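You operate a simulated robot arm through the tools that you are given. There is no shell and no other tool.

You run a simulated robot arm. Do the job below in one go: nothing can be reset, and whatever is moved stays where it is left.

TASK
Uncork the yellow rod and rinse its gritty top bead.
Fine: cork on to the bench; hold the water cradle down till the grit is off; the bead ends on the drip rack; the lower bead stays on the rod.
Where things are to end (x, y in the base frame): cork within 0.06 m of [2.18, -1.24].

The check looks at the end state, three seconds after you hand in, the way a careful person would. Anything else that was tipped, shoved, dropped, spilled or broken makes it a failure.

THE ROBOT
A 7-joint arm with a two-finger parallel gripper on a trunk, on a base that moves. Base frame: it is fixed to the floor where the robot stands at the start and does not move with it; the origin is under the middle of the robot, x ahead of it, y to its left, z up. Units: m, degrees, N and s.
With the tool pointing down near the work surface it reaches from about 0.26 to 0.6 m from the robot's upright axis, wherever it stands. Its first joint turns from -166.0 to 166.0 degrees. Places, roughly: cork [2.25, -1, 0.75]; drip rack [2.1, -1, 0.8]; seat of the water cradle [2.1, -0.8, 0.8]; top of the black bench [2.2, -0.6, 0.8]; water tin [2.1, -0.7, 0.8]; yellow rod [2.2, -1.2, 0.8]. Payload 3.4 kg.
The TCP is the grasp point between the finger pads, 0.03 m short of the fingertips. In the tool frame z runs along the fingers and y along their closing line. The gripper opens to 0.094 m. The fingers are 0.028 m wide and 0.01 m thick; the gripper's body (0.05 by 0.096 m) begins 0.055 m behind the TCP.
Orientation is told as [roll, pitch, yaw] about the base's x, y, z axes, in that order, counted from this pose: with the fingers straight down and closing along the base's y, the tool's x points along the base's -x, its y along +y and its z along -z.

THE INTERFACE
- The arm moves only by the tool nudge_tool. Its argument "moves" is a list of rows, each an object (a shift or turn left out is 0, a gripper value left out holds the last) with "translation": the shift along the tool's x, y, z in units of 50 mm (1.0 is 50 mm), a list of three; "dr": the turn, a rotation vector about the tool's x, y, z in units of 4 degrees (1.0 is 4 degrees), a list of three; "claw": the finger opening in m, from 0 to 0.094. In form: [{"translation": [dx, dy, dz], "dr": [wx, wy, wz], "claw": claw}, ...]. A call has 1 to 20 rows; each row shifts and turns the commanded pose from where the row before left it, along the tool's axes as they then stand. A call with a number of a shift or a turn outside -1 to 1 is refused whole. Each row takes 0.2 s and may step no farther than 0.05 m and 8.6 degrees from the row before; otherwise, or with a gripper value out of range, the whole call is refused. A pose out of reach is approached as far as the arm can. The call stops where the force on the tool passes 90 N (or 10 N more than at its start, if that is more) or the arm is blocked; 0.2 s more then pass. Each finger travels about 0.072 m/s and halts on what it meets, pressing with about 24 N; the grip force reading is that of the motor and also rises with nothing between the fingers. The clock runs only during rows and for 0.2 s after the last one: add rows that do not move to give the fingers time. The reply holds the time, the measured pose of the TCP, the force on the tool along the base axes, the opening and the grip force, in the units named above and with some noise, with the torque about the TCP (base axes, N m) and any sound that the robot's microphone picked up.
- Cameras (640 x 400 px; columns grow to the right, rows downward): "scene" is now at [0.0358, 0.1562, 1.5226]; the picture's right is [0.07, -1.00, 0.00], its down [-0.62, -0.05, -0.79] and it looks along [0.78, 0.06, -0.62] (base axes); focal length 250 px, centre (320, 200). "wrist" rides on the gripper at [0.076, 0.014, -0.102] in the tool frame; the picture's right is [-0.18, 0.98, 0.00], its down [-0.75, -0.14, -0.64] and it looks along [-0.63, -0.12, 0.77] (tool axes); focal length 243 px, centre (320, 200). There is no depth. A picture from a camera that has moved, and an enlarged one, comes with that camera's place and axes in the base frame and with its lens. The place of the scene camera against the robot may be out by one fixed shift of up to 0.012 m in any direction.
- camera(camera): a new picture of that camera. It takes no simulated time.
- lift_body(by): moves the trunk up (or, below 0, down) by that many m; the arm and the scene camera ride with it, the base frame stays. It gives what a move gives, with no picture.
- roll_base(legs): drives the robot by 1 to 6 legs, each [ahead, left, turn to the left] in m, m and degrees, along the robot's own axes; the way and the turn of a leg run together, so that a leg with both is an arc; at most 1.5 m and 180 degrees a leg. The arm and the cameras ride along, it lands a little off, and it stops where it bumps. It gives what a move gives.
- aim_head(pan, tilt): turns the head with the scene camera to pan (to the left, within 155 degrees either way) and tilt (down, from -29 to 69), counted from straight ahead of the robot. It gives what a move gives.
- enlarge(camera, box): a new picture of the part [left, top, right, bottom] of that camera's present view, enlarged. It takes no simulated time.
- sign_off(): hands the job in; it is judged then, once.

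Places have to be worked out from the pictures, the camera data and where the tool is seen. Open the gripper and draw the arm clear of the work before you hand the job in, unless the task says otherwise.

The tools are called after "Call:" as name(argument=value, ...) on one line, values as JSON. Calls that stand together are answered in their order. nudge_tool: Moves the arm, as the interface text tells. Its arguments: {"type":"object","properties":{"moves":{"type":"array","items":{"type":"object","properties":{"translation":{"type":"array","items":{"type":"number"}},"dr":{"type":"array","items":{"type":"number"}},"claw":{"type":"number"}}}}},"required":["moves"]} The other tools are called the same way: lift_body (by) moves the trunk up or down; roll_base (legs) drives the base; aim_head (pan, tilt) turns the head that bears the scene camera; camera (camera) takes a picture; enlarge (camera, box) takes an enlarged picture of a part of a camera's view; sign_off () hands the job in.

At the start:

```text
t: 0.0
tcp_pos: [0.4081, 0.0105, 1.1041]
tool_rot: [0.0, 0.1, 0.1]
ft_force: [0.6, 0.4, 0.5]
wrist_torque: [-0.01, 0.01, 0.01]
grip_width: 0.0939
finger_force: 0.0
trunk travel left (down, up): [-0.175, 0.211]
robot x, y, heading: [-0.0028, 0.0012, -0.1]
head pan, tilt (commanded): [4.2, 38.1]
```

scene: 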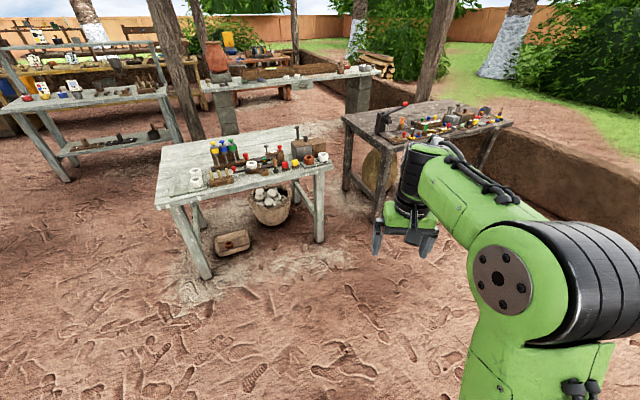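
wrist: 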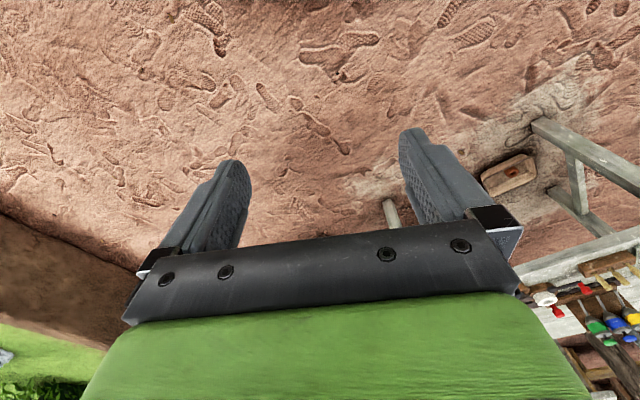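

I start by looking closer at the dark bench to the right, where the rod, cradle and rack should stand.

Call:
enlarge(camera="scene", box=[330, 80, 530, 205])

Call:
aim_head(pan=-25, tilt=25)

```text
3.20 times, centred on (430, 142) of scene
camera zoom: at [0.0358, 0.1562, 1.5226], right [0.07, -1.0, 0.0], down [-0.62, -0.05, -0.79], along [0.78, 0.06, -0.62], focal length 800 px, centre (-32, 384)
```

zoom: 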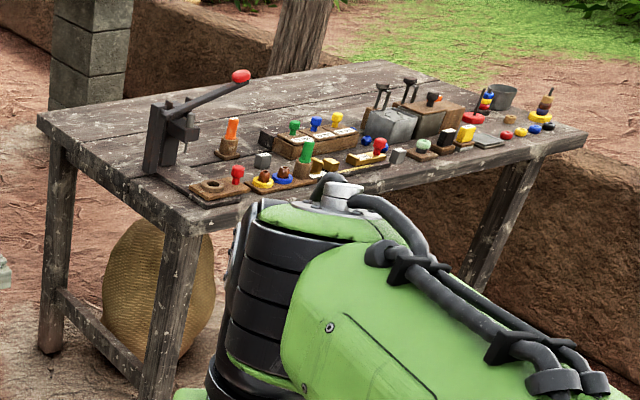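

```text
t: 0.9
tcp_pos: [0.4078, 0.0091, 1.1043]
tool_rot: [0.0, -0.1, 0.1]
ft_force: [0.0, 0.3, -0.1]
wrist_torque: [0.0, -0.02, 0.0]
grip_width: 0.0938
finger_force: 0.0
trunk travel left (down, up): [-0.175, 0.211]
robot x, y, heading: [0.0039, 0.0042, 0.1]
head pan, tilt (commanded): [-25.0, 25.0]
```

The head has turned towards the bench; I take a picture before driving.

Call:
camera(camera="scene")

Call:
enlarge(camera="scene", box=[220, 100, 420, 225])

```text
taken
camera scene: at [0.0334, 0.111, 1.5431], right [-0.42, -0.91, 0.0], down [-0.38, 0.18, -0.91], along [0.82, -0.38, -0.42], focal length 250 px, centre (320, 200)
```

scene: 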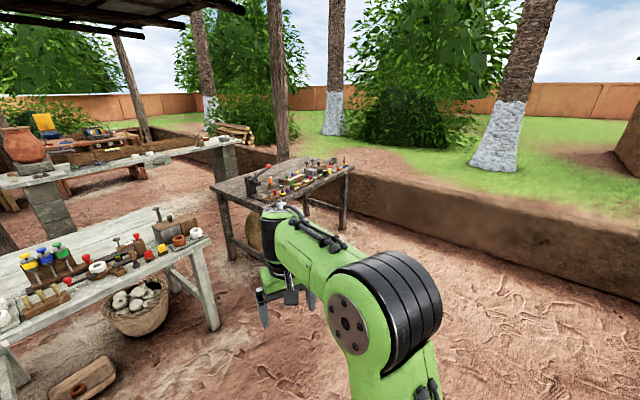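

```text
3.20 times, centred on (320, 162) of scene
camera zoom: at [0.0334, 0.111, 1.5431], right [-0.42, -0.91, 0.0], down [-0.38, 0.18, -0.91], along [0.82, -0.38, -0.42], focal length 800 px, centre (320, 320)
```

zoom: 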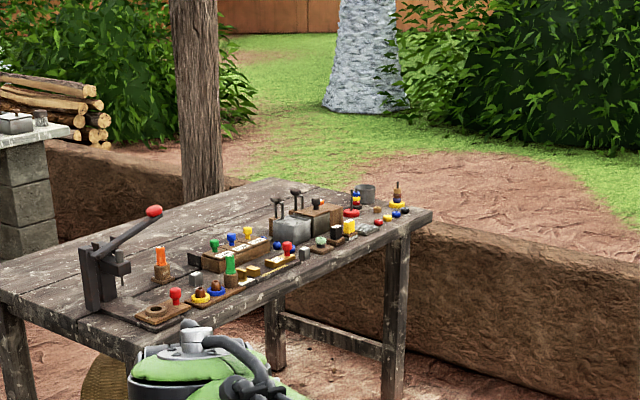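

The bench seems to run diagonally, its front edge going from about (1.5, -0.2) to (2.2, -1.3), with the small items near its right end. I drive to a standoff point in front of that end and turn to face the edge, leaving plenty of room.

Call:
roll_base(legs=[[1.0, -1.0, 0], [0, 0, 28]])

Call:
aim_head(pan=0, tilt=35)

Call:
camera(camera="scene")

```text
t: 9.3
tcp_pos: [1.3519, -0.8173, 1.1035]
tool_rot: [0.0, 0.1, 25.6]
ft_force: [0.4, 0.0, 0.4]
wrist_torque: [0.0, 0.06, 0.01]
grip_width: 0.0942
finger_force: 0.1
trunk travel left (down, up): [-0.175, 0.211]
robot x, y, heading: [0.99, -1.0067, 25.4]
head pan, tilt (commanded): [-25.0, 25.0]
```

```text
t: 10.2
tcp_pos: [1.3514, -0.8172, 1.1032]
tool_rot: [-0.1, 0.0, 25.7]
ft_force: [0.1, 0.0, 0.2]
wrist_torque: [0.0, -0.01, 0.0]
grip_width: 0.0939
finger_force: 0.1
trunk travel left (down, up): [-0.175, 0.211]
robot x, y, heading: [0.99, -1.0051, 25.5]
head pan, tilt (commanded): [0.0, 35.0]
```

```text
taken
camera scene: at [0.9578, -0.8562, 1.5274], right [0.43, -0.9, 0.0], down [-0.52, -0.25, -0.82], along [0.74, 0.35, -0.57], focal length 250 px, centre (320, 200)
```

scene: 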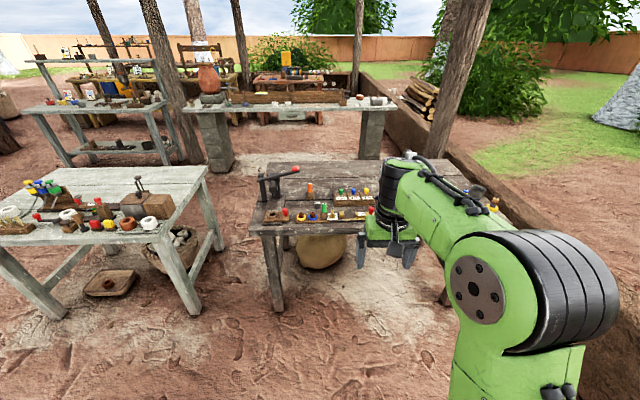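

The arm hides the right half of the bench; I zoom on the visible part first.

Call:
enlarge(camera="scene", box=[240, 150, 400, 250])

Call:
enlarge(camera="scene", box=[380, 140, 540, 240])

Call:
camera(camera="wrist")

```text
4.00 times, centred on (320, 200) of scene
camera zoom: at [0.9578, -0.8562, 1.5274], right [0.43, -0.9, 0.0], down [-0.52, -0.25, -0.82], along [0.74, 0.35, -0.57], focal length 1000 px, centre (320, 200)
```

zoom: 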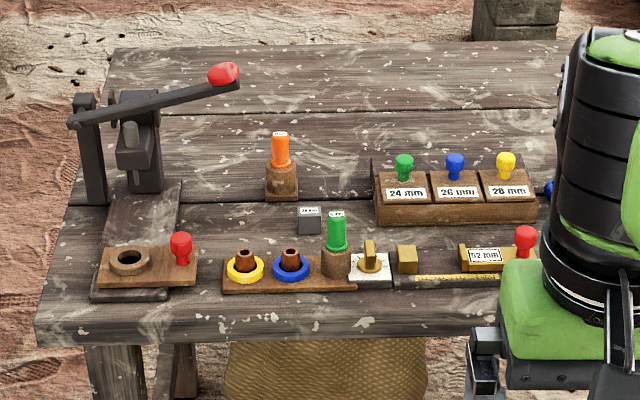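

```text
4.00 times, centred on (460, 190) of scene
camera zoom: at [0.9578, -0.8562, 1.5274], right [0.43, -0.9, 0.0], down [-0.52, -0.25, -0.82], along [0.74, 0.35, -0.57], focal length 1000 px, centre (-240, 240)
```

zoom: 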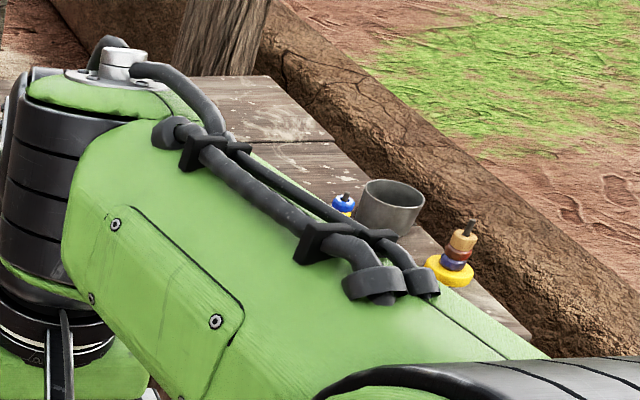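

```text
taken
camera wrist: at [1.2771, -0.8375, 1.2067], right [-0.26, 0.97, 0.0], down [0.74, 0.2, 0.64], along [0.62, 0.17, -0.77], focal length 243 px, centre (320, 200)
```

wrist: 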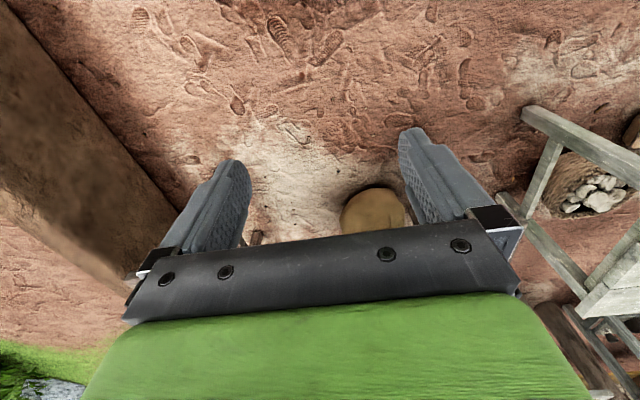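

The bench edge is nearly perpendicular to my present heading. I sidestep to the right and drive forward in one leg, stopping still ~0.5 m short of the edge.

Call:
roll_base(legs=[[0.0, -0.5, 0], [0.4, 0, 0]])

Call:
camera(camera="scene")

Call:
camera(camera="wrist")

```text
t: 15.3
tcp_pos: [1.9249, -1.0928, 1.1032]
tool_rot: [0.0, 0.2, 26.4]
ft_force: [-0.4, 0.6, 0.8]
wrist_torque: [-0.01, 0.03, -0.06]
grip_width: 0.0938
finger_force: 0.1
trunk travel left (down, up): [-0.175, 0.211]
robot x, y, heading: [1.5612, -1.2848, 26.4]
head pan, tilt (commanded): [0.0, 35.0]
```

```text
taken
camera scene: at [1.5311, -1.1355, 1.5273], right [0.44, -0.9, 0.0], down [-0.51, -0.25, -0.82], along [0.73, 0.36, -0.57], focal length 250 px, centre (320, 200)
```

scene: 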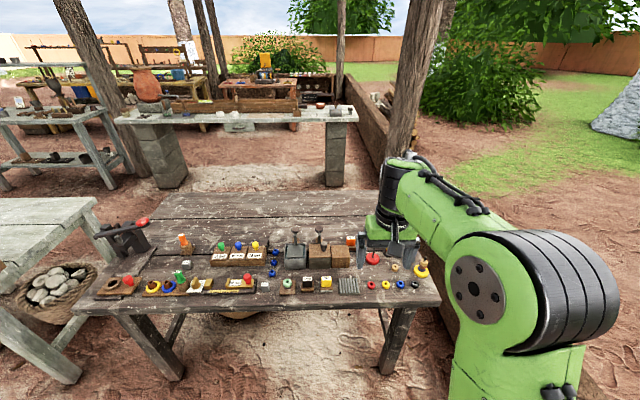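

```text
taken
camera wrist: at [1.8501, -1.1133, 1.2064], right [-0.27, 0.96, 0.0], down [0.74, 0.21, 0.64], along [0.62, 0.17, -0.77], focal length 243 px, centre (320, 200)
```

wrist: 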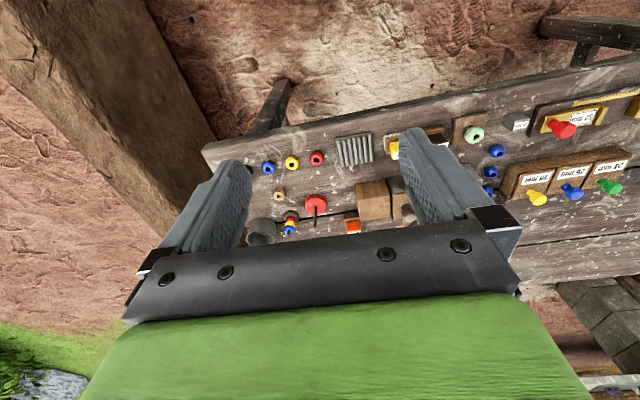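

Good view now. I enlarge the right part of the bench from both cameras.

Call:
enlarge(camera="scene", box=[260, 220, 440, 332])

Call:
enlarge(camera="wrist", box=[200, 110, 440, 260])

```text
3.56 times, centred on (350, 276) of scene
camera zoom: at [1.5311, -1.1355, 1.5273], right [0.44, -0.9, 0.0], down [-0.51, -0.25, -0.82], along [0.73, 0.36, -0.57], focal length 889 px, centre (213, -70)
```

zoom: 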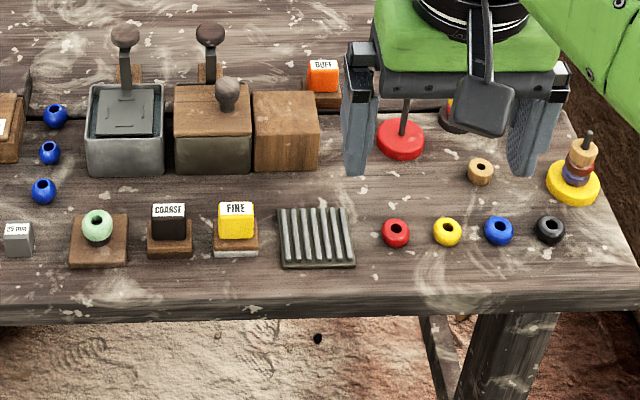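

```text
2.67 times, centred on (320, 185) of wrist
camera zoom: at [1.8501, -1.1133, 1.2064], right [-0.27, 0.96, 0.0], down [0.74, 0.21, 0.64], along [0.62, 0.17, -0.77], focal length 647 px, centre (320, 240)
```

zoom: 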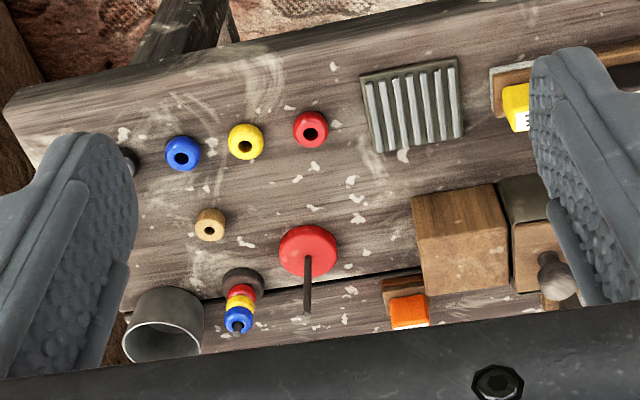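

The yellow-based rod stands at about (2.25, -1.21) with a tan cork-like ring on top, a brown bead and a purple bead beneath; an identical-looking tan ring lies near (2.23, -1.11). I drive 0.18 m closer so all targets come within reach, then look from the wrist.

Call:
roll_base(legs=[[0.17, 0, 0]])

Call:
aim_head(pan=0, tilt=50)

Call:
camera(camera="scene")

Call:
camera(camera="wrist")

```text
t: 16.7
tcp_pos: [2.0747, -1.0183, 1.1022]
tool_rot: [0.0, 0.0, 26.4]
ft_force: [0.2, -0.2, -0.5]
wrist_torque: [-0.03, 0.0, 0.0]
grip_width: 0.0938
finger_force: 0.1
trunk travel left (down, up): [-0.175, 0.211]
robot x, y, heading: [1.713, -1.2087, 26.4]
head pan, tilt (commanded): [0.0, 35.0]
```

```text
t: 17.5
tcp_pos: [2.074, -1.0187, 1.1037]
tool_rot: [0.1, 0.0, 26.3]
ft_force: [-0.8, -0.4, -0.3]
wrist_torque: [0.02, -0.02, -0.04]
grip_width: 0.0939
finger_force: 0.1
trunk travel left (down, up): [-0.175, 0.211]
robot x, y, heading: [1.717, -1.2099, 26.0]
head pan, tilt (commanded): [0.0, 50.0]
```

```text
taken
camera scene: at [1.6698, -1.0669, 1.5057], right [0.44, -0.9, 0.0], down [-0.69, -0.34, -0.64], along [0.58, 0.29, -0.77], focal length 250 px, centre (320, 200)
```

scene: 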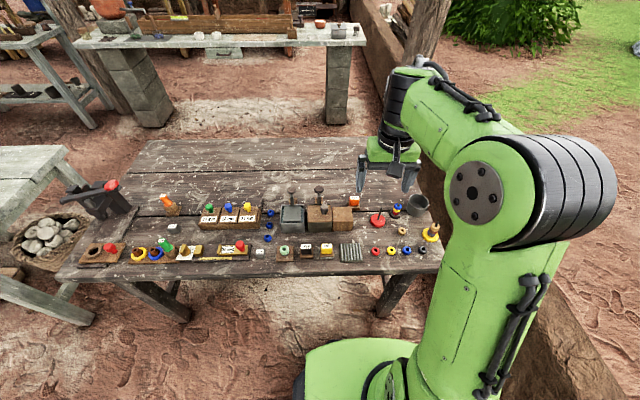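

```text
taken
camera wrist: at [1.9988, -1.0399, 1.2067], right [-0.27, 0.96, 0.0], down [0.74, 0.21, 0.64], along [0.62, 0.17, -0.77], focal length 243 px, centre (320, 200)
```

wrist: 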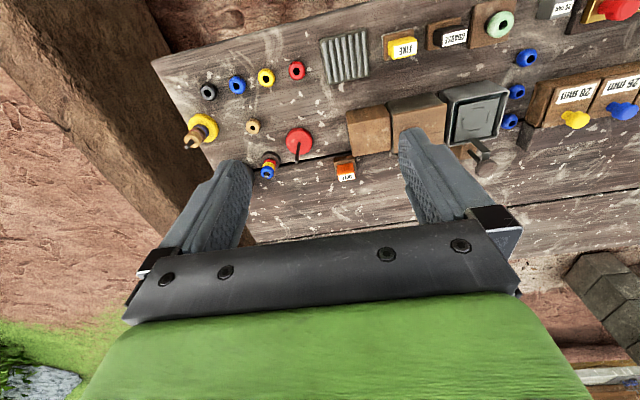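

Good clear view of the bench; I enlarge the rinse devices and the rod.

Call:
enlarge(camera="scene", box=[260, 180, 360, 270])

Call:
enlarge(camera="scene", box=[350, 180, 450, 270])

Call:
enlarge(camera="wrist", box=[170, 50, 350, 190])

Call:
enlarge(camera="wrist", box=[320, 0, 540, 190])

```text
4.44 times, centred on (310, 225) of scene
camera zoom: at [1.6698, -1.0669, 1.5057], right [0.44, -0.9, 0.0], down [-0.69, -0.34, -0.64], along [0.58, 0.29, -0.77], focal length 1111 px, centre (364, 89)
```

zoom: 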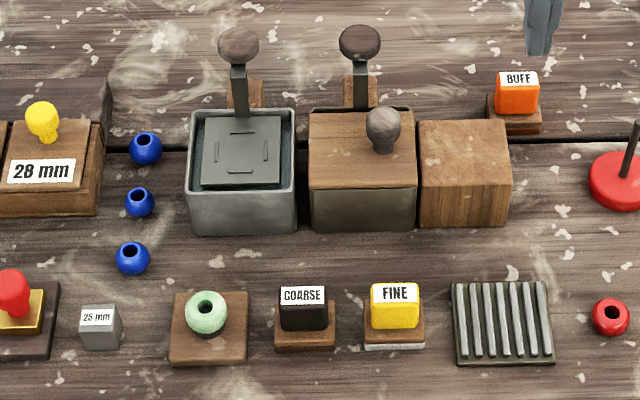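

```text
4.44 times, centred on (400, 225) of scene
camera zoom: at [1.6698, -1.0669, 1.5057], right [0.44, -0.9, 0.0], down [-0.69, -0.34, -0.64], along [0.58, 0.29, -0.77], focal length 1111 px, centre (-36, 89)
```

zoom: 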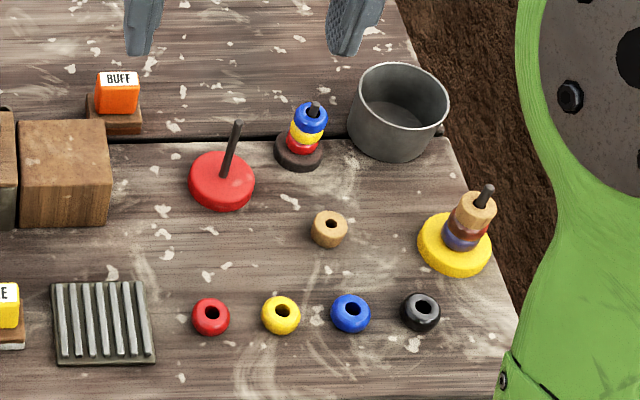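

```text
2.86 times, centred on (260, 120) of wrist
camera zoom: at [1.9988, -1.0399, 1.2067], right [-0.27, 0.96, 0.0], down [0.74, 0.21, 0.64], along [0.62, 0.17, -0.77], focal length 693 px, centre (491, 429)
```

zoom: 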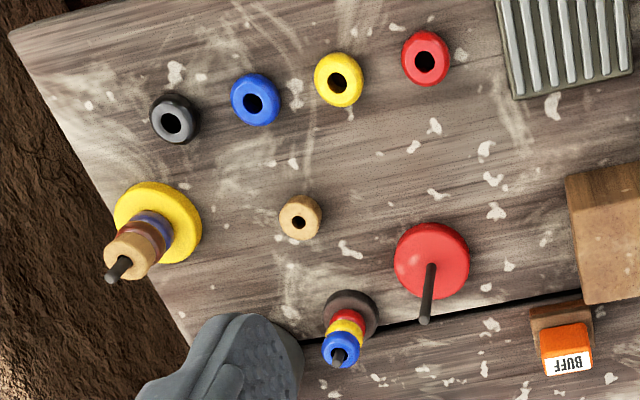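

```text
2.11 times, centred on (430, 95) of wrist
camera zoom: at [1.9988, -1.0399, 1.2067], right [-0.27, 0.96, 0.0], down [0.74, 0.21, 0.64], along [0.62, 0.17, -0.77], focal length 511 px, centre (88, 421)
```

zoom: 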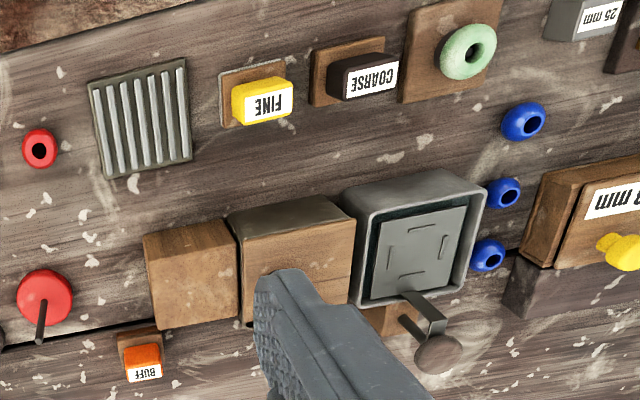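

The wrist view puts the rod at about (2.245, -1.205), the loose tan ring at (2.21, -1.11) and the front-right bench corner at about (2.155, -1.29). I move the gripper above the rod area, staying at z≈0.95, to look closer and triangulate heights.

Call:
nudge_tool(moves=[{"translation": [0.042, -0.579, 0.513]}, {"translation": [0.042, -0.579, 0.513]}, {"translation": [0.042, -0.579, 0.513]}, {"translation": [0.042, -0.579, 0.513]}, {"translation": [0.042, -0.579, 0.513]}, {"translation": [0.042, -0.579, 0.513]}, {}])

Call:
camera(camera="wrist")

Call:
camera(camera="scene")

```text
t: 19.1
tcp_pos: [2.138, -1.1789, 0.9491]
tool_rot: [-0.1, 0.0, 26.2]
ft_force: [0.9, 0.5, -0.4]
wrist_torque: [0.0, 0.0, 0.0]
grip_width: 0.094
finger_force: 0.1
trunk travel left (down, up): [-0.175, 0.211]
robot x, y, heading: [1.7107, -1.204, 26.5]
head pan, tilt (commanded): [0.0, 50.0]
```

```text
taken
camera wrist: at [2.0634, -1.2003, 1.0526], right [-0.27, 0.96, 0.0], down [0.74, 0.21, 0.64], along [0.62, 0.17, -0.77], focal length 243 px, centre (320, 200)
```

wrist: 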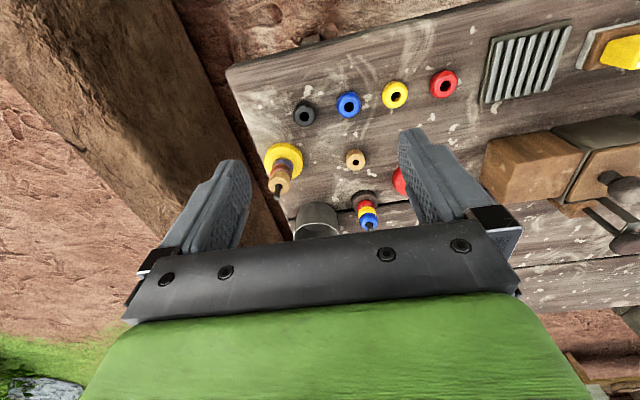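

```text
taken
camera scene: at [1.6693, -1.0667, 1.5056], right [0.44, -0.9, 0.0], down [-0.69, -0.34, -0.64], along [0.58, 0.28, -0.77], focal length 250 px, centre (320, 200)
```

scene: 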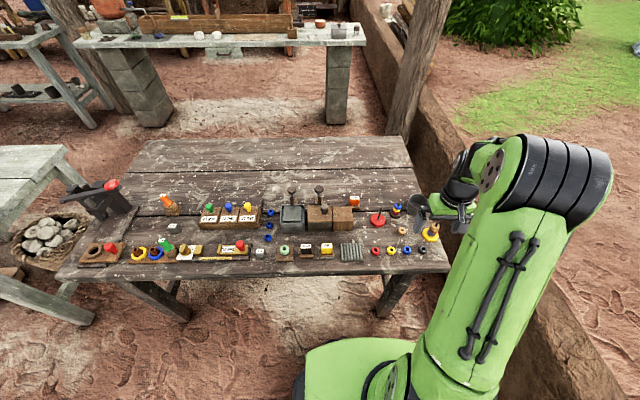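

Call:
enlarge(camera="wrist", box=[220, 60, 400, 240])

Call:
enlarge(camera="wrist", box=[245, 130, 325, 210])

Call:
enlarge(camera="scene", box=[360, 190, 450, 270])

```text
2.22 times, centred on (310, 150) of wrist
camera zoom: at [2.0634, -1.2003, 1.0526], right [-0.27, 0.96, 0.0], down [0.74, 0.21, 0.64], along [0.62, 0.17, -0.77], focal length 539 px, centre (342, 311)
```

zoom: 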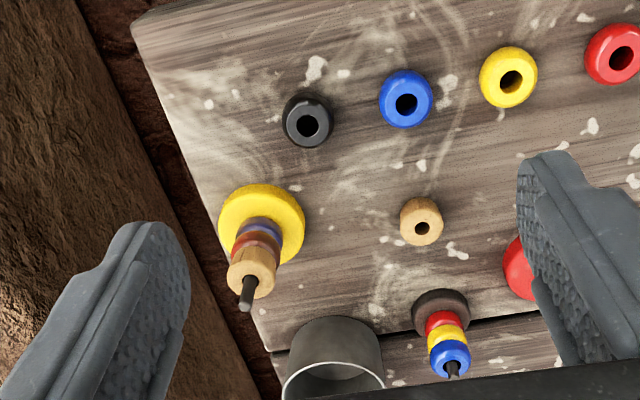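

```text
5.00 times, centred on (285, 170) of wrist
camera zoom: at [2.0634, -1.2003, 1.0526], right [-0.27, 0.96, 0.0], down [0.74, 0.21, 0.64], along [0.62, 0.17, -0.77], focal length 1213 px, centre (495, 350)
```

zoom: 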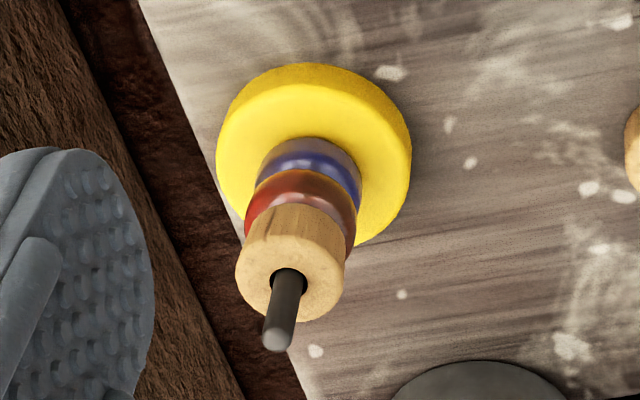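

```text
5.00 times, centred on (405, 230) of scene
camera zoom: at [1.6693, -1.0667, 1.5056], right [0.44, -0.9, 0.0], down [-0.69, -0.34, -0.64], along [0.58, 0.28, -0.77], focal length 1250 px, centre (-105, 50)
```

zoom: 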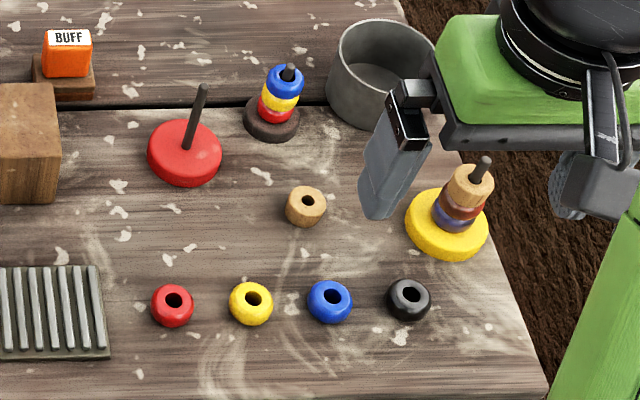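

The rod tip triangulates to (2.242, -1.201, 0.842), base disc top about 0.767, cork top about 0.818. I tilt the wrist so the camera sees the stack from the side, to get the cork and bead heights.

Call:
nudge_tool(moves=[{"translation": [0.33, -0.535, 0.4]}, {"translation": [0.33, -0.535, 0.4]}, {"translation": [0.33, -0.535, 0.4]}, {"dr": [0, -0.94, 0]}, {"dr": [0, -0.94, 0]}, {"dr": [0, -0.94, 0]}, {"dr": [0, -0.94, 0]}, {"dr": [0, -0.94, 0]}, {"dr": [0, -0.94, 0]}, {"dr": [0, -0.94, 0]}, {"dr": [0, -0.94, 0]}, {}])

Call:
camera(camera="wrist")

```text
t: 21.7
tcp_pos: [2.1307, -1.2724, 0.8897]
tool_rot: [-0.1, -30.1, 26.4]
ft_force: [0.4, -0.4, 0.0]
wrist_torque: [0.02, 0.03, 0.0]
grip_width: 0.0939
finger_force: 0.0
trunk travel left (down, up): [-0.175, 0.211]
robot x, y, heading: [1.7131, -1.2079, 26.3]
head pan, tilt (commanded): [0.0, 50.0]
```

```text
taken
camera wrist: at [2.0189, -1.3129, 0.9403], right [-0.29, 0.95, 0.09], down [0.36, 0.02, 0.93], along [0.89, 0.31, -0.35], focal length 243 px, centre (320, 200)
```

wrist: 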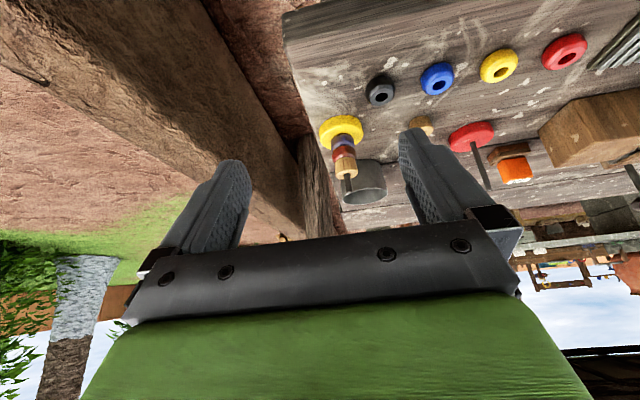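

The tilted view shows the stack well; I enlarge it.

Call:
enlarge(camera="wrist", box=[305, 105, 385, 205])

Call:
enlarge(camera="wrist", box=[280, 0, 480, 125])

```text
4.00 times, centred on (345, 155) of wrist
camera zoom: at [2.0189, -1.3129, 0.9403], right [-0.29, 0.95, 0.09], down [0.36, 0.02, 0.93], along [0.89, 0.31, -0.35], focal length 970 px, centre (220, 380)
```

zoom: 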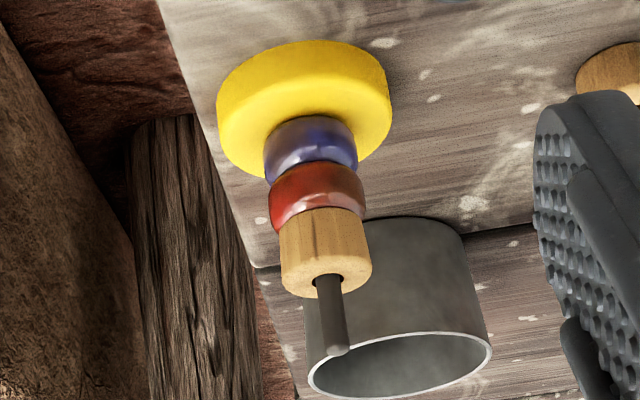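

```text
3.20 times, centred on (380, 62) of wrist
camera zoom: at [2.0189, -1.3129, 0.9403], right [-0.29, 0.95, 0.09], down [0.36, 0.02, 0.93], along [0.89, 0.31, -0.35], focal length 776 px, centre (128, 640)
```

zoom: 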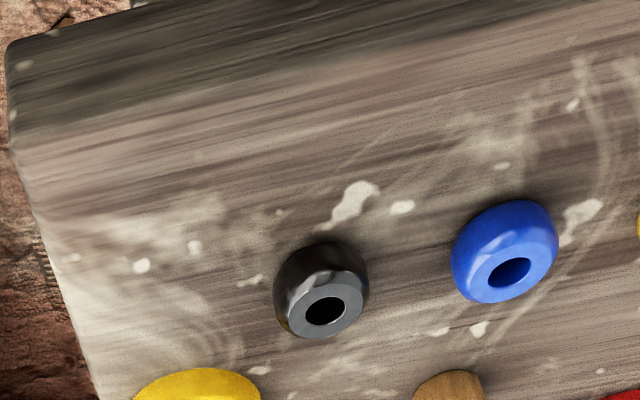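

Heights come out as: disc top ≈0.768, bead junction ≈0.786, cork from ≈0.805 to ≈0.820, rod tip ≈0.842, bench ≈0.75. I straighten the wrist and start turning the gripper -90° in yaw so the fingers will close along the bench's depth (keeping clear of the black bead when the cork is set down).

Call:
nudge_tool(moves=[{"dr": [0, 0.94, 0]}, {"dr": [0, 0.94, 0]}, {"dr": [0, 0.94, 0]}, {"dr": [0, 0.94, 0]}, {"dr": [0, 0.94, 0]}, {"dr": [0, 0.94, 0]}, {"dr": [0, 0.94, 0]}, {"dr": [0, 0.94, 0]}, {"translation": [0, 0, -0.5], "dr": [0, 0, 0.978]}, {"translation": [0, 0, -0.5], "dr": [0, 0, 0.978]}, {"dr": [0, 0, 0.978]}, {"dr": [0, 0, 0.978]}, {"dr": [0, 0, 0.978]}, {"dr": [0, 0, 0.978]}, {"dr": [0, 0, 0.978]}, {"dr": [0, 0, 0.978]}, {"dr": [0, 0, 0.978]}, {"dr": [0, 0, 0.978]}, {"dr": [0, 0, 0.978]}, {"dr": [0, 0, 0.978]}])

Call:
nudge_tool(moves=[{"dr": [0, 0, 0.978]}, {"dr": [0, 0, 0.978]}, {"dr": [0, 0, 0.978]}, {"dr": [0, 0, 0.978]}, {"dr": [0, 0, 0.978]}, {"dr": [0, 0, 0.978]}, {"dr": [0, 0, 0.978]}, {"dr": [0, 0, 0.978]}, {"dr": [0, 0, 0.978]}, {"dr": [0, 0, 0.978]}, {"dr": [0, 0, 0.978]}, {}, {}])

Call:
camera(camera="wrist")

Call:
camera(camera="scene")

```text
t: 25.9
tcp_pos: [2.1302, -1.2724, 0.9392]
tool_rot: [0.0, 0.0, -20.6]
ft_force: [0.4, 0.0, 0.4]
wrist_torque: [0.02, 0.04, 0.02]
grip_width: 0.0942
finger_force: 0.0
trunk travel left (down, up): [-0.175, 0.211]
robot x, y, heading: [1.7101, -1.207, 26.2]
head pan, tilt (commanded): [0.0, 50.0]
```

```text
t: 28.7
tcp_pos: [2.1319, -1.2739, 0.9401]
tool_rot: [0.0, 0.0, -63.5]
ft_force: [0.4, 0.3, 0.5]
wrist_torque: [0.01, 0.03, 0.01]
grip_width: 0.094
finger_force: 0.1
trunk travel left (down, up): [-0.175, 0.211]
robot x, y, heading: [1.7114, -1.2084, 26.2]
head pan, tilt (commanded): [0.0, 50.0]
```

```text
taken
camera wrist: at [2.1092, -1.1995, 1.0425], right [0.96, 0.27, 0.0], down [0.21, -0.74, 0.64], along [0.17, -0.62, -0.77], focal length 243 px, centre (320, 200)
```

wrist: 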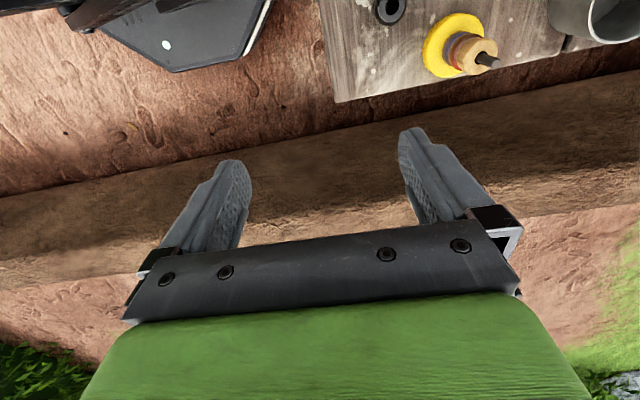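

```text
taken
camera scene: at [1.6698, -1.067, 1.5056], right [0.44, -0.9, 0.0], down [-0.69, -0.34, -0.64], along [0.58, 0.28, -0.77], focal length 250 px, centre (320, 200)
```

scene: 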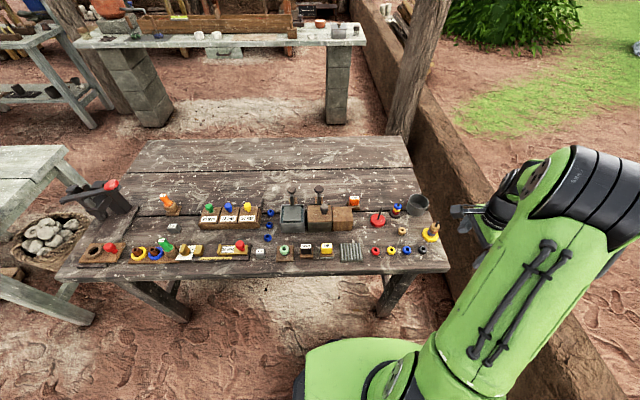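

Yaw is now -63.5°. I enlarge the rod in this view to refine its place by triangulation.

Call:
enlarge(camera="wrist", box=[410, 0, 510, 90])

```text
4.44 times, centred on (460, 45) of wrist
camera zoom: at [2.1092, -1.1995, 1.0425], right [0.96, 0.27, 0.0], down [0.21, -0.74, 0.64], along [0.17, -0.62, -0.77], focal length 1078 px, centre (-302, 889)
```

zoom: 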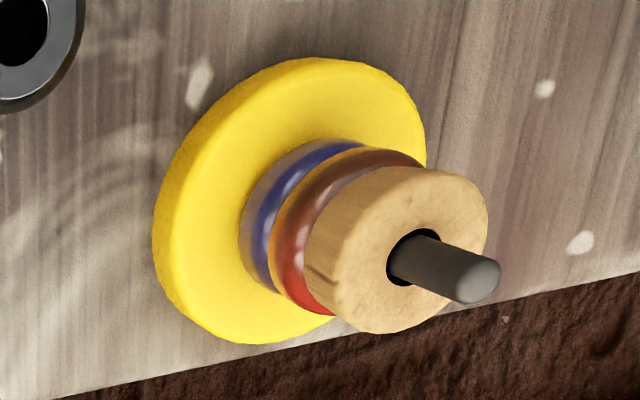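

The rod refines to (2.242, -1.2005). I move the open gripper to 0.06 m above the grasp height over the rod and close it partway to 0.055 m.

Call:
nudge_tool(moves=[{"translation": [0.103, 0.878, 0.2], "claw": 0.055}, {"translation": [0.103, 0.878, 0.2], "claw": 0.055}, {"translation": [0.103, 0.878, 0.2], "claw": 0.055}, {"claw": 0.055}, {"claw": 0.055}])

Call:
camera(camera="wrist")

Call:
enlarge(camera="scene", box=[380, 170, 480, 260])

```text
t: 29.9
tcp_pos: [2.2399, -1.1999, 0.9102]
tool_rot: [-0.1, -0.1, -63.6]
ft_force: [0.2, 0.4, 0.4]
wrist_torque: [0.02, -0.03, -0.02]
grip_width: 0.0551
finger_force: 0.0
trunk travel left (down, up): [-0.175, 0.211]
robot x, y, heading: [1.7151, -1.2049, 26.2]
head pan, tilt (commanded): [0.0, 50.0]
```

```text
taken
camera wrist: at [2.2183, -1.1261, 1.0133], right [0.96, 0.27, 0.0], down [0.21, -0.74, 0.64], along [0.17, -0.62, -0.77], focal length 243 px, centre (320, 200)
```

wrist: 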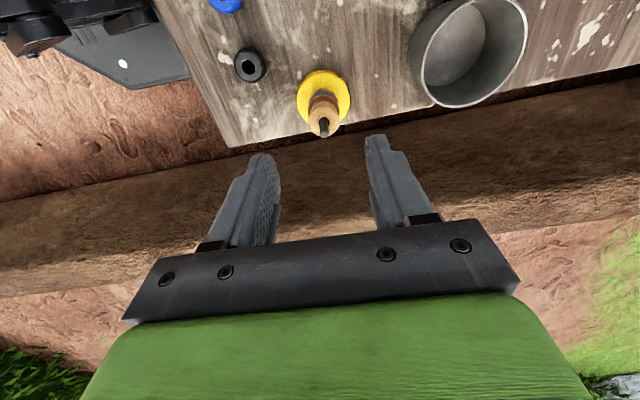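

```text
4.44 times, centred on (430, 215) of scene
camera zoom: at [1.6702, -1.0668, 1.5056], right [0.44, -0.9, 0.0], down [-0.69, -0.34, -0.64], along [0.58, 0.28, -0.77], focal length 1111 px, centre (-169, 133)
```

zoom: 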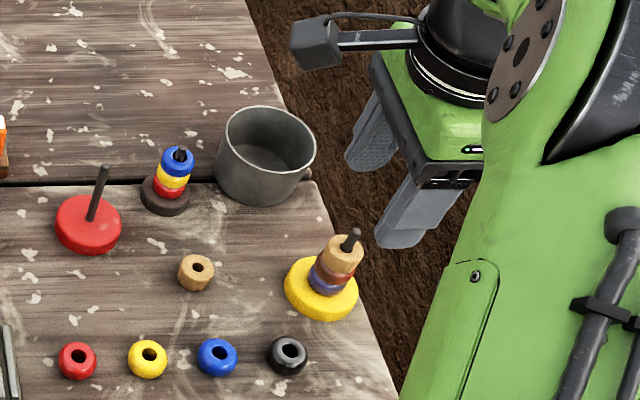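

The rod tip appears almost exactly on the expected pixel (320,133); I enlarge to measure the remaining offset.

Call:
enlarge(camera="wrist", box=[290, 60, 360, 150])

```text
4.44 times, centred on (325, 105) of wrist
camera zoom: at [2.2183, -1.1261, 1.0133], right [0.96, 0.27, 0.0], down [0.21, -0.74, 0.64], along [0.17, -0.62, -0.77], focal length 1078 px, centre (298, 622)
```

zoom: 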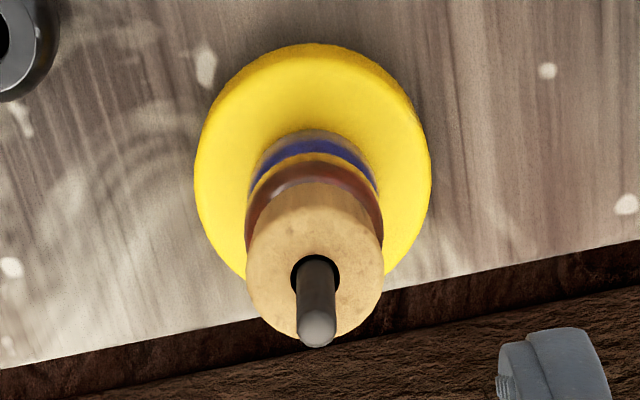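

Tip is ~2 mm off in tool y. I correct, descend to TCP z≈0.838 (fingertips ≈0.808, just inside the cork's lower rim), and close on the cork.

Call:
nudge_tool(moves=[{"translation": [-0.025, 0.04, 0.36], "claw": 0.055}, {"translation": [0, 0, 0.36], "claw": 0.055}, {"translation": [0, 0, 0.36], "claw": 0.055}, {"translation": [0, 0, 0.36], "claw": 0.055}, {"claw": 0.055}])

Call:
enlarge(camera="scene", box=[400, 190, 470, 260])

Call:
camera(camera="wrist")

```text
t: 31.1
tcp_pos: [2.2437, -1.2014, 0.8377]
tool_rot: [0.0, 0.0, -63.7]
ft_force: [0.3, 0.1, 1.0]
wrist_torque: [0.01, 0.02, -0.03]
grip_width: 0.0553
finger_force: 0.1
trunk travel left (down, up): [-0.175, 0.211]
robot x, y, heading: [1.7143, -1.2094, 26.3]
head pan, tilt (commanded): [0.0, 50.0]
```

```text
5.71 times, centred on (435, 225) of scene
camera zoom: at [1.6697, -1.067, 1.5056], right [0.44, -0.9, 0.0], down [-0.69, -0.34, -0.64], along [0.58, 0.28, -0.77], focal length 1429 px, centre (-337, 57)
```

zoom: 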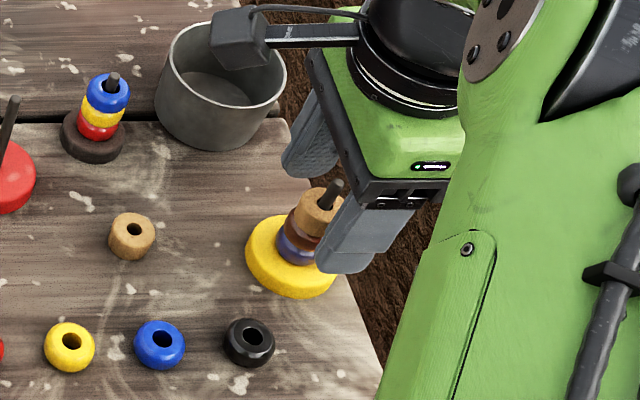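

```text
taken
camera wrist: at [2.2212, -1.1266, 0.9405], right [0.96, 0.27, 0.0], down [0.21, -0.74, 0.64], along [0.17, -0.62, -0.77], focal length 243 px, centre (320, 200)
```

wrist: 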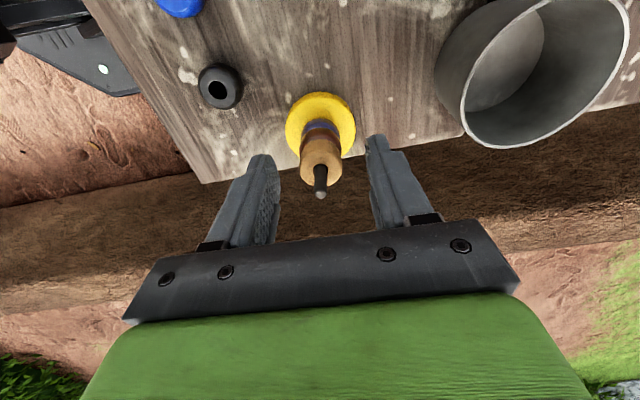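

Fingers straddle the cork centrally with tips near its lower rim. I close on it.

Call:
nudge_tool(moves=[{"claw": 0.015}, {"claw": 0.015}, {"claw": 0.015}, {"claw": 0.015}])

Call:
enlarge(camera="wrist", box=[240, 70, 400, 230])

Call:
enlarge(camera="scene", box=[400, 190, 470, 260])

```text
t: 32.1
tcp_pos: [2.2427, -1.2015, 0.8369]
tool_rot: [0.1, 0.1, -63.6]
ft_force: [-0.4, 0.5, 0.2]
wrist_torque: [-0.02, -0.04, 0.01]
grip_width: 0.0208
finger_force: 23.7
trunk travel left (down, up): [-0.175, 0.211]
robot x, y, heading: [1.7157, -1.206, 26.1]
head pan, tilt (commanded): [0.0, 50.0]
```

```text
2.50 times, centred on (320, 150) of wrist
camera zoom: at [2.2211, -1.1264, 0.9406], right [0.96, 0.27, 0.0], down [0.21, -0.74, 0.64], along [0.17, -0.62, -0.77], focal length 606 px, centre (320, 325)
```

zoom: 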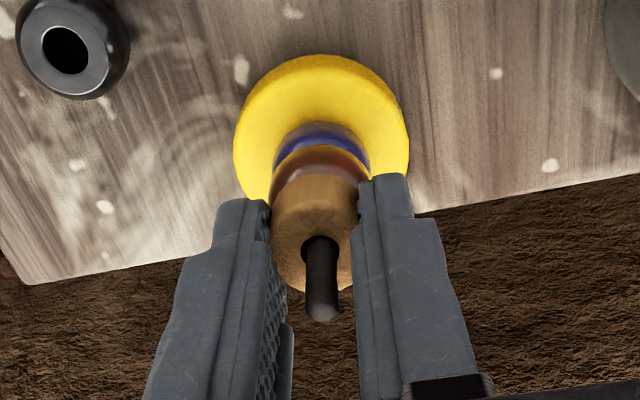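

```text
5.71 times, centred on (435, 225) of scene
camera zoom: at [1.6698, -1.067, 1.5056], right [0.44, -0.9, 0.0], down [-0.69, -0.34, -0.64], along [0.58, 0.28, -0.77], focal length 1429 px, centre (-337, 57)
```

zoom: 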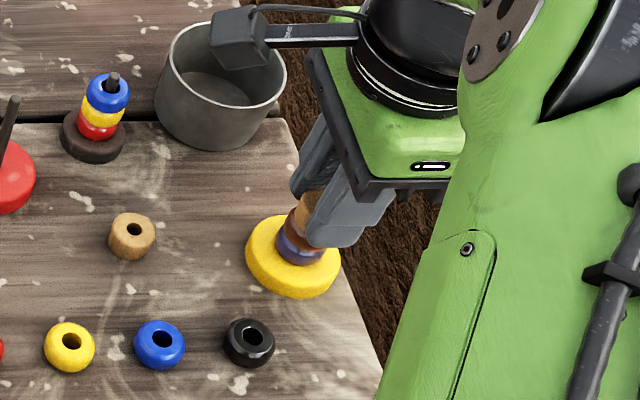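

Grip at 20.8 mm and 24 N on the cork only. I lift it slowly by ~12 mm first and check that the rod stays put.

Call:
nudge_tool(moves=[{"translation": [0, 0, -0.08]}, {"translation": [0, 0, -0.08]}, {"translation": [0, 0, -0.08]}])

Call:
enlarge(camera="wrist", box=[240, 70, 400, 230])

Call:
enlarge(camera="scene", box=[400, 190, 470, 260])

```text
t: 32.9
tcp_pos: [2.2448, -1.2012, 0.8498]
tool_rot: [-0.1, 0.1, -63.6]
ft_force: [0.7, -0.4, -0.1]
wrist_torque: [-0.01, 0.0, -0.02]
grip_width: 0.0209
finger_force: 24.0
trunk travel left (down, up): [-0.175, 0.211]
robot x, y, heading: [1.7136, -1.211, 26.3]
head pan, tilt (commanded): [0.0, 50.0]
```

```text
2.50 times, centred on (320, 150) of wrist
camera zoom: at [2.2228, -1.1268, 0.9526], right [0.96, 0.27, 0.0], down [0.21, -0.74, 0.64], along [0.17, -0.62, -0.77], focal length 606 px, centre (320, 325)
```

zoom: 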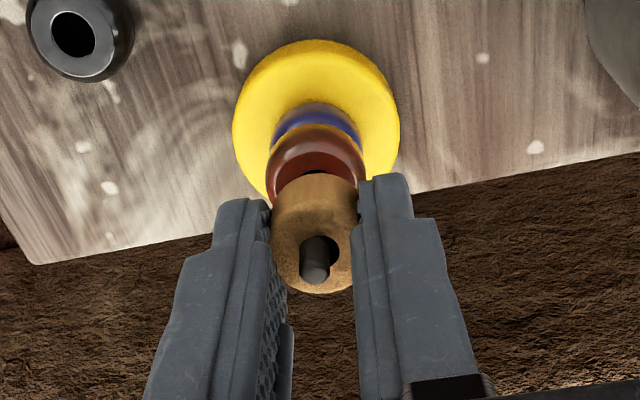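

```text
5.71 times, centred on (435, 225) of scene
camera zoom: at [1.6697, -1.067, 1.5056], right [0.44, -0.9, 0.0], down [-0.69, -0.34, -0.64], along [0.58, 0.28, -0.77], focal length 1429 px, centre (-337, 57)
```

zoom: 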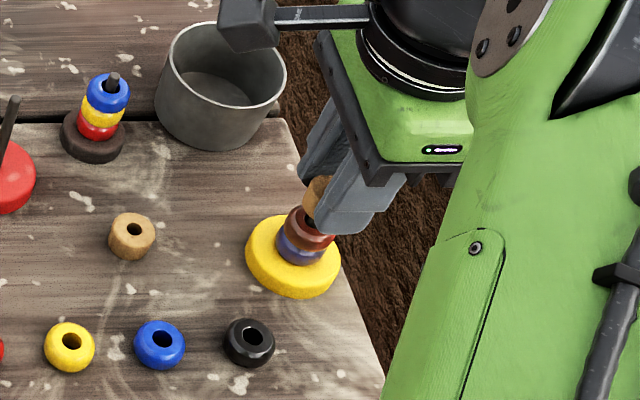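

The cork slides off freely and the beads stay. I lift it clear of the rod tip and carry it over the target spot (2.182, -1.239).

Call:
nudge_tool(moves=[{"translation": [0, 0, -0.25]}, {"translation": [0, 0, -0.25]}, {"translation": [0, 0, -0.25]}, {"translation": [0, 0, -0.25]}, {"translation": [-0.043, -0.48, 0]}, {"translation": [-0.043, -0.48, 0]}, {"translation": [-0.043, -0.48, 0]}, {}, {}])

Call:
camera(camera="wrist")

```text
t: 34.9
tcp_pos: [2.1795, -1.2399, 0.9016]
tool_rot: [0.0, 0.0, -63.6]
ft_force: [0.0, 0.3, 0.4]
wrist_torque: [0.01, 0.0, 0.01]
grip_width: 0.0209
finger_force: 25.1
trunk travel left (down, up): [-0.175, 0.211]
robot x, y, heading: [1.7123, -1.2077, 26.1]
head pan, tilt (commanded): [0.0, 50.0]
```

```text
taken
camera wrist: at [2.1595, -1.1652, 1.0033], right [0.96, 0.27, 0.0], down [0.21, -0.74, 0.64], along [0.17, -0.62, -0.77], focal length 243 px, centre (320, 200)
```

wrist: 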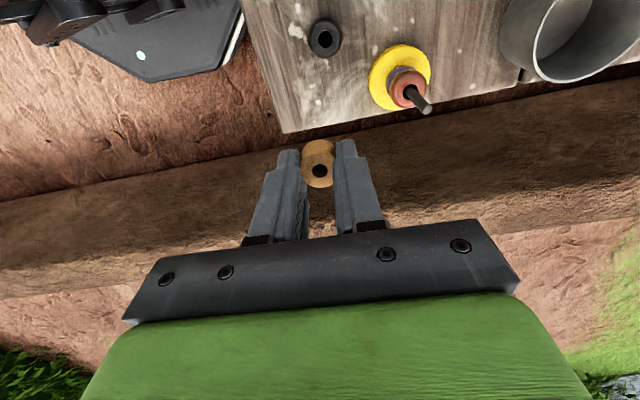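

Cork is held cleanly above the spot. I descend to just above contact (TCP z≈0.788).

Call:
nudge_tool(moves=[{"translation": [0, 0, 0.45]}, {"translation": [0, 0, 0.45]}, {"translation": [0, 0, 0.45]}, {"translation": [0, 0, 0.45]}, {"translation": [0, 0, 0.45]}, {}])

Call:
camera(camera="wrist")

Call:
enlarge(camera="wrist", box=[240, 70, 400, 230])

```text
t: 36.3
tcp_pos: [2.1805, -1.2403, 0.7905]
tool_rot: [0.5, -0.2, -63.7]
ft_force: [-5.2, -0.8, 53.3]
wrist_torque: [0.23, 1.1, 0.11]
grip_width: 0.0209
finger_force: 24.1
trunk travel left (down, up): [-0.175, 0.211]
robot x, y, heading: [1.7153, -1.2113, 26.3]
head pan, tilt (commanded): [0.0, 50.0]
```

```text
taken
camera wrist: at [2.1587, -1.1663, 0.8927], right [0.96, 0.27, 0.01], down [0.2, -0.74, 0.65], along [0.18, -0.62, -0.76], focal length 243 px, centre (320, 200)
```

wrist: 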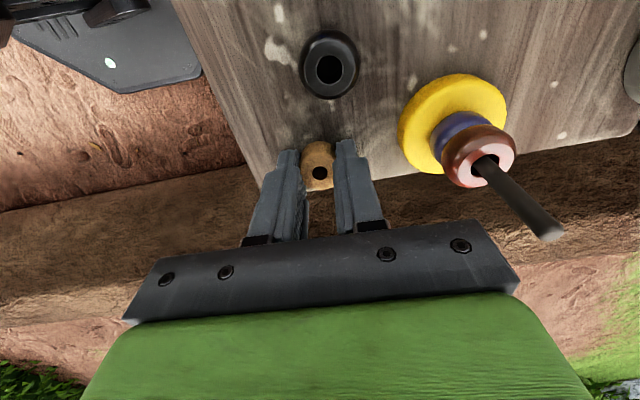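

```text
2.50 times, centred on (320, 150) of wrist
camera zoom: at [2.1587, -1.1663, 0.8927], right [0.96, 0.27, 0.01], down [0.2, -0.74, 0.65], along [0.18, -0.62, -0.76], focal length 606 px, centre (320, 325)
```

zoom: 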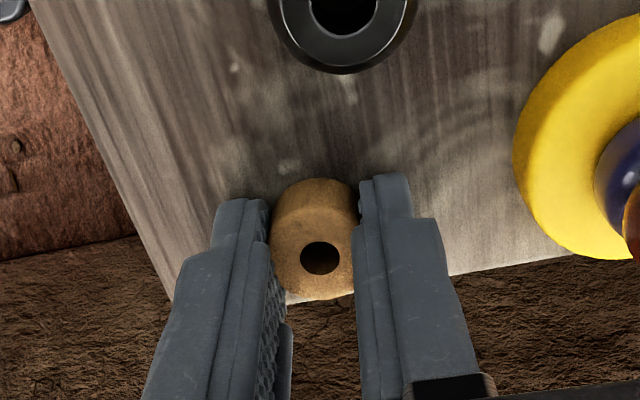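

Contact came at TCP z≈0.7905 (53 N), so the bench top is a bit higher than I assumed (~0.758). I back off ~2.5 mm to relieve the load and re-read the force.

Call:
nudge_tool(moves=[{"translation": [0, 0, -0.05]}, {}])

Call:
enlarge(camera="scene", box=[390, 200, 470, 280])

```text
t: 36.9
tcp_pos: [2.1808, -1.2419, 0.7906]
tool_rot: [0.2, -0.2, -63.7]
ft_force: [-0.3, -3.6, 33.9]
wrist_torque: [0.0, 0.61, 0.16]
grip_width: 0.0208
finger_force: 24.0
trunk travel left (down, up): [-0.175, 0.211]
robot x, y, heading: [1.7118, -1.2139, 26.1]
head pan, tilt (commanded): [0.0, 50.0]
```

```text
5.00 times, centred on (430, 240) of scene
camera zoom: at [1.6663, -1.0673, 1.5055], right [0.44, -0.9, 0.0], down [-0.69, -0.34, -0.64], along [0.58, 0.28, -0.76], focal length 1250 px, centre (-230, 0)
```

zoom: 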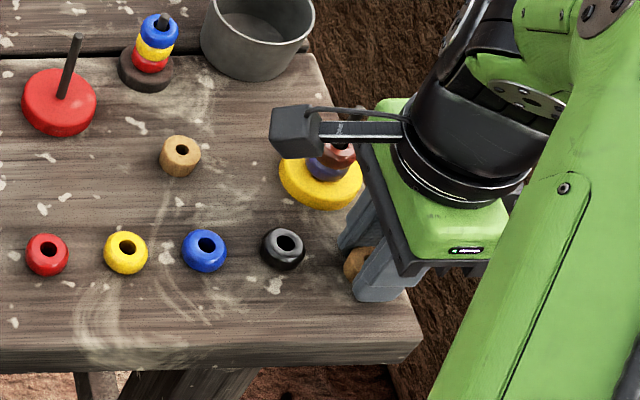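

Still 34 N of load at the same height; I back off another 4 mm.

Call:
nudge_tool(moves=[{"translation": [0, 0, -0.04]}, {"translation": [0, 0, -0.04]}, {}])

Call:
enlarge(camera="wrist", box=[260, 100, 380, 220])

```text
t: 37.7
tcp_pos: [2.1808, -1.2377, 0.7913]
tool_rot: [-0.1, 0.1, -63.5]
ft_force: [-0.4, 0.1, -0.8]
wrist_torque: [-0.02, -0.03, 0.03]
grip_width: 0.0204
finger_force: 23.8
trunk travel left (down, up): [-0.175, 0.211]
robot x, y, heading: [1.7137, -1.2091, 26.4]
head pan, tilt (commanded): [0.0, 50.0]
```

```text
3.33 times, centred on (320, 160) of wrist
camera zoom: at [2.1599, -1.1644, 0.8948], right [0.96, 0.27, 0.0], down [0.21, -0.74, 0.64], along [0.17, -0.62, -0.77], focal length 809 px, centre (320, 333)
```

zoom: 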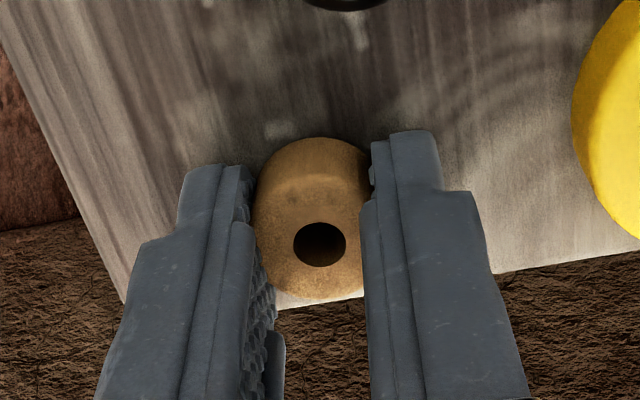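

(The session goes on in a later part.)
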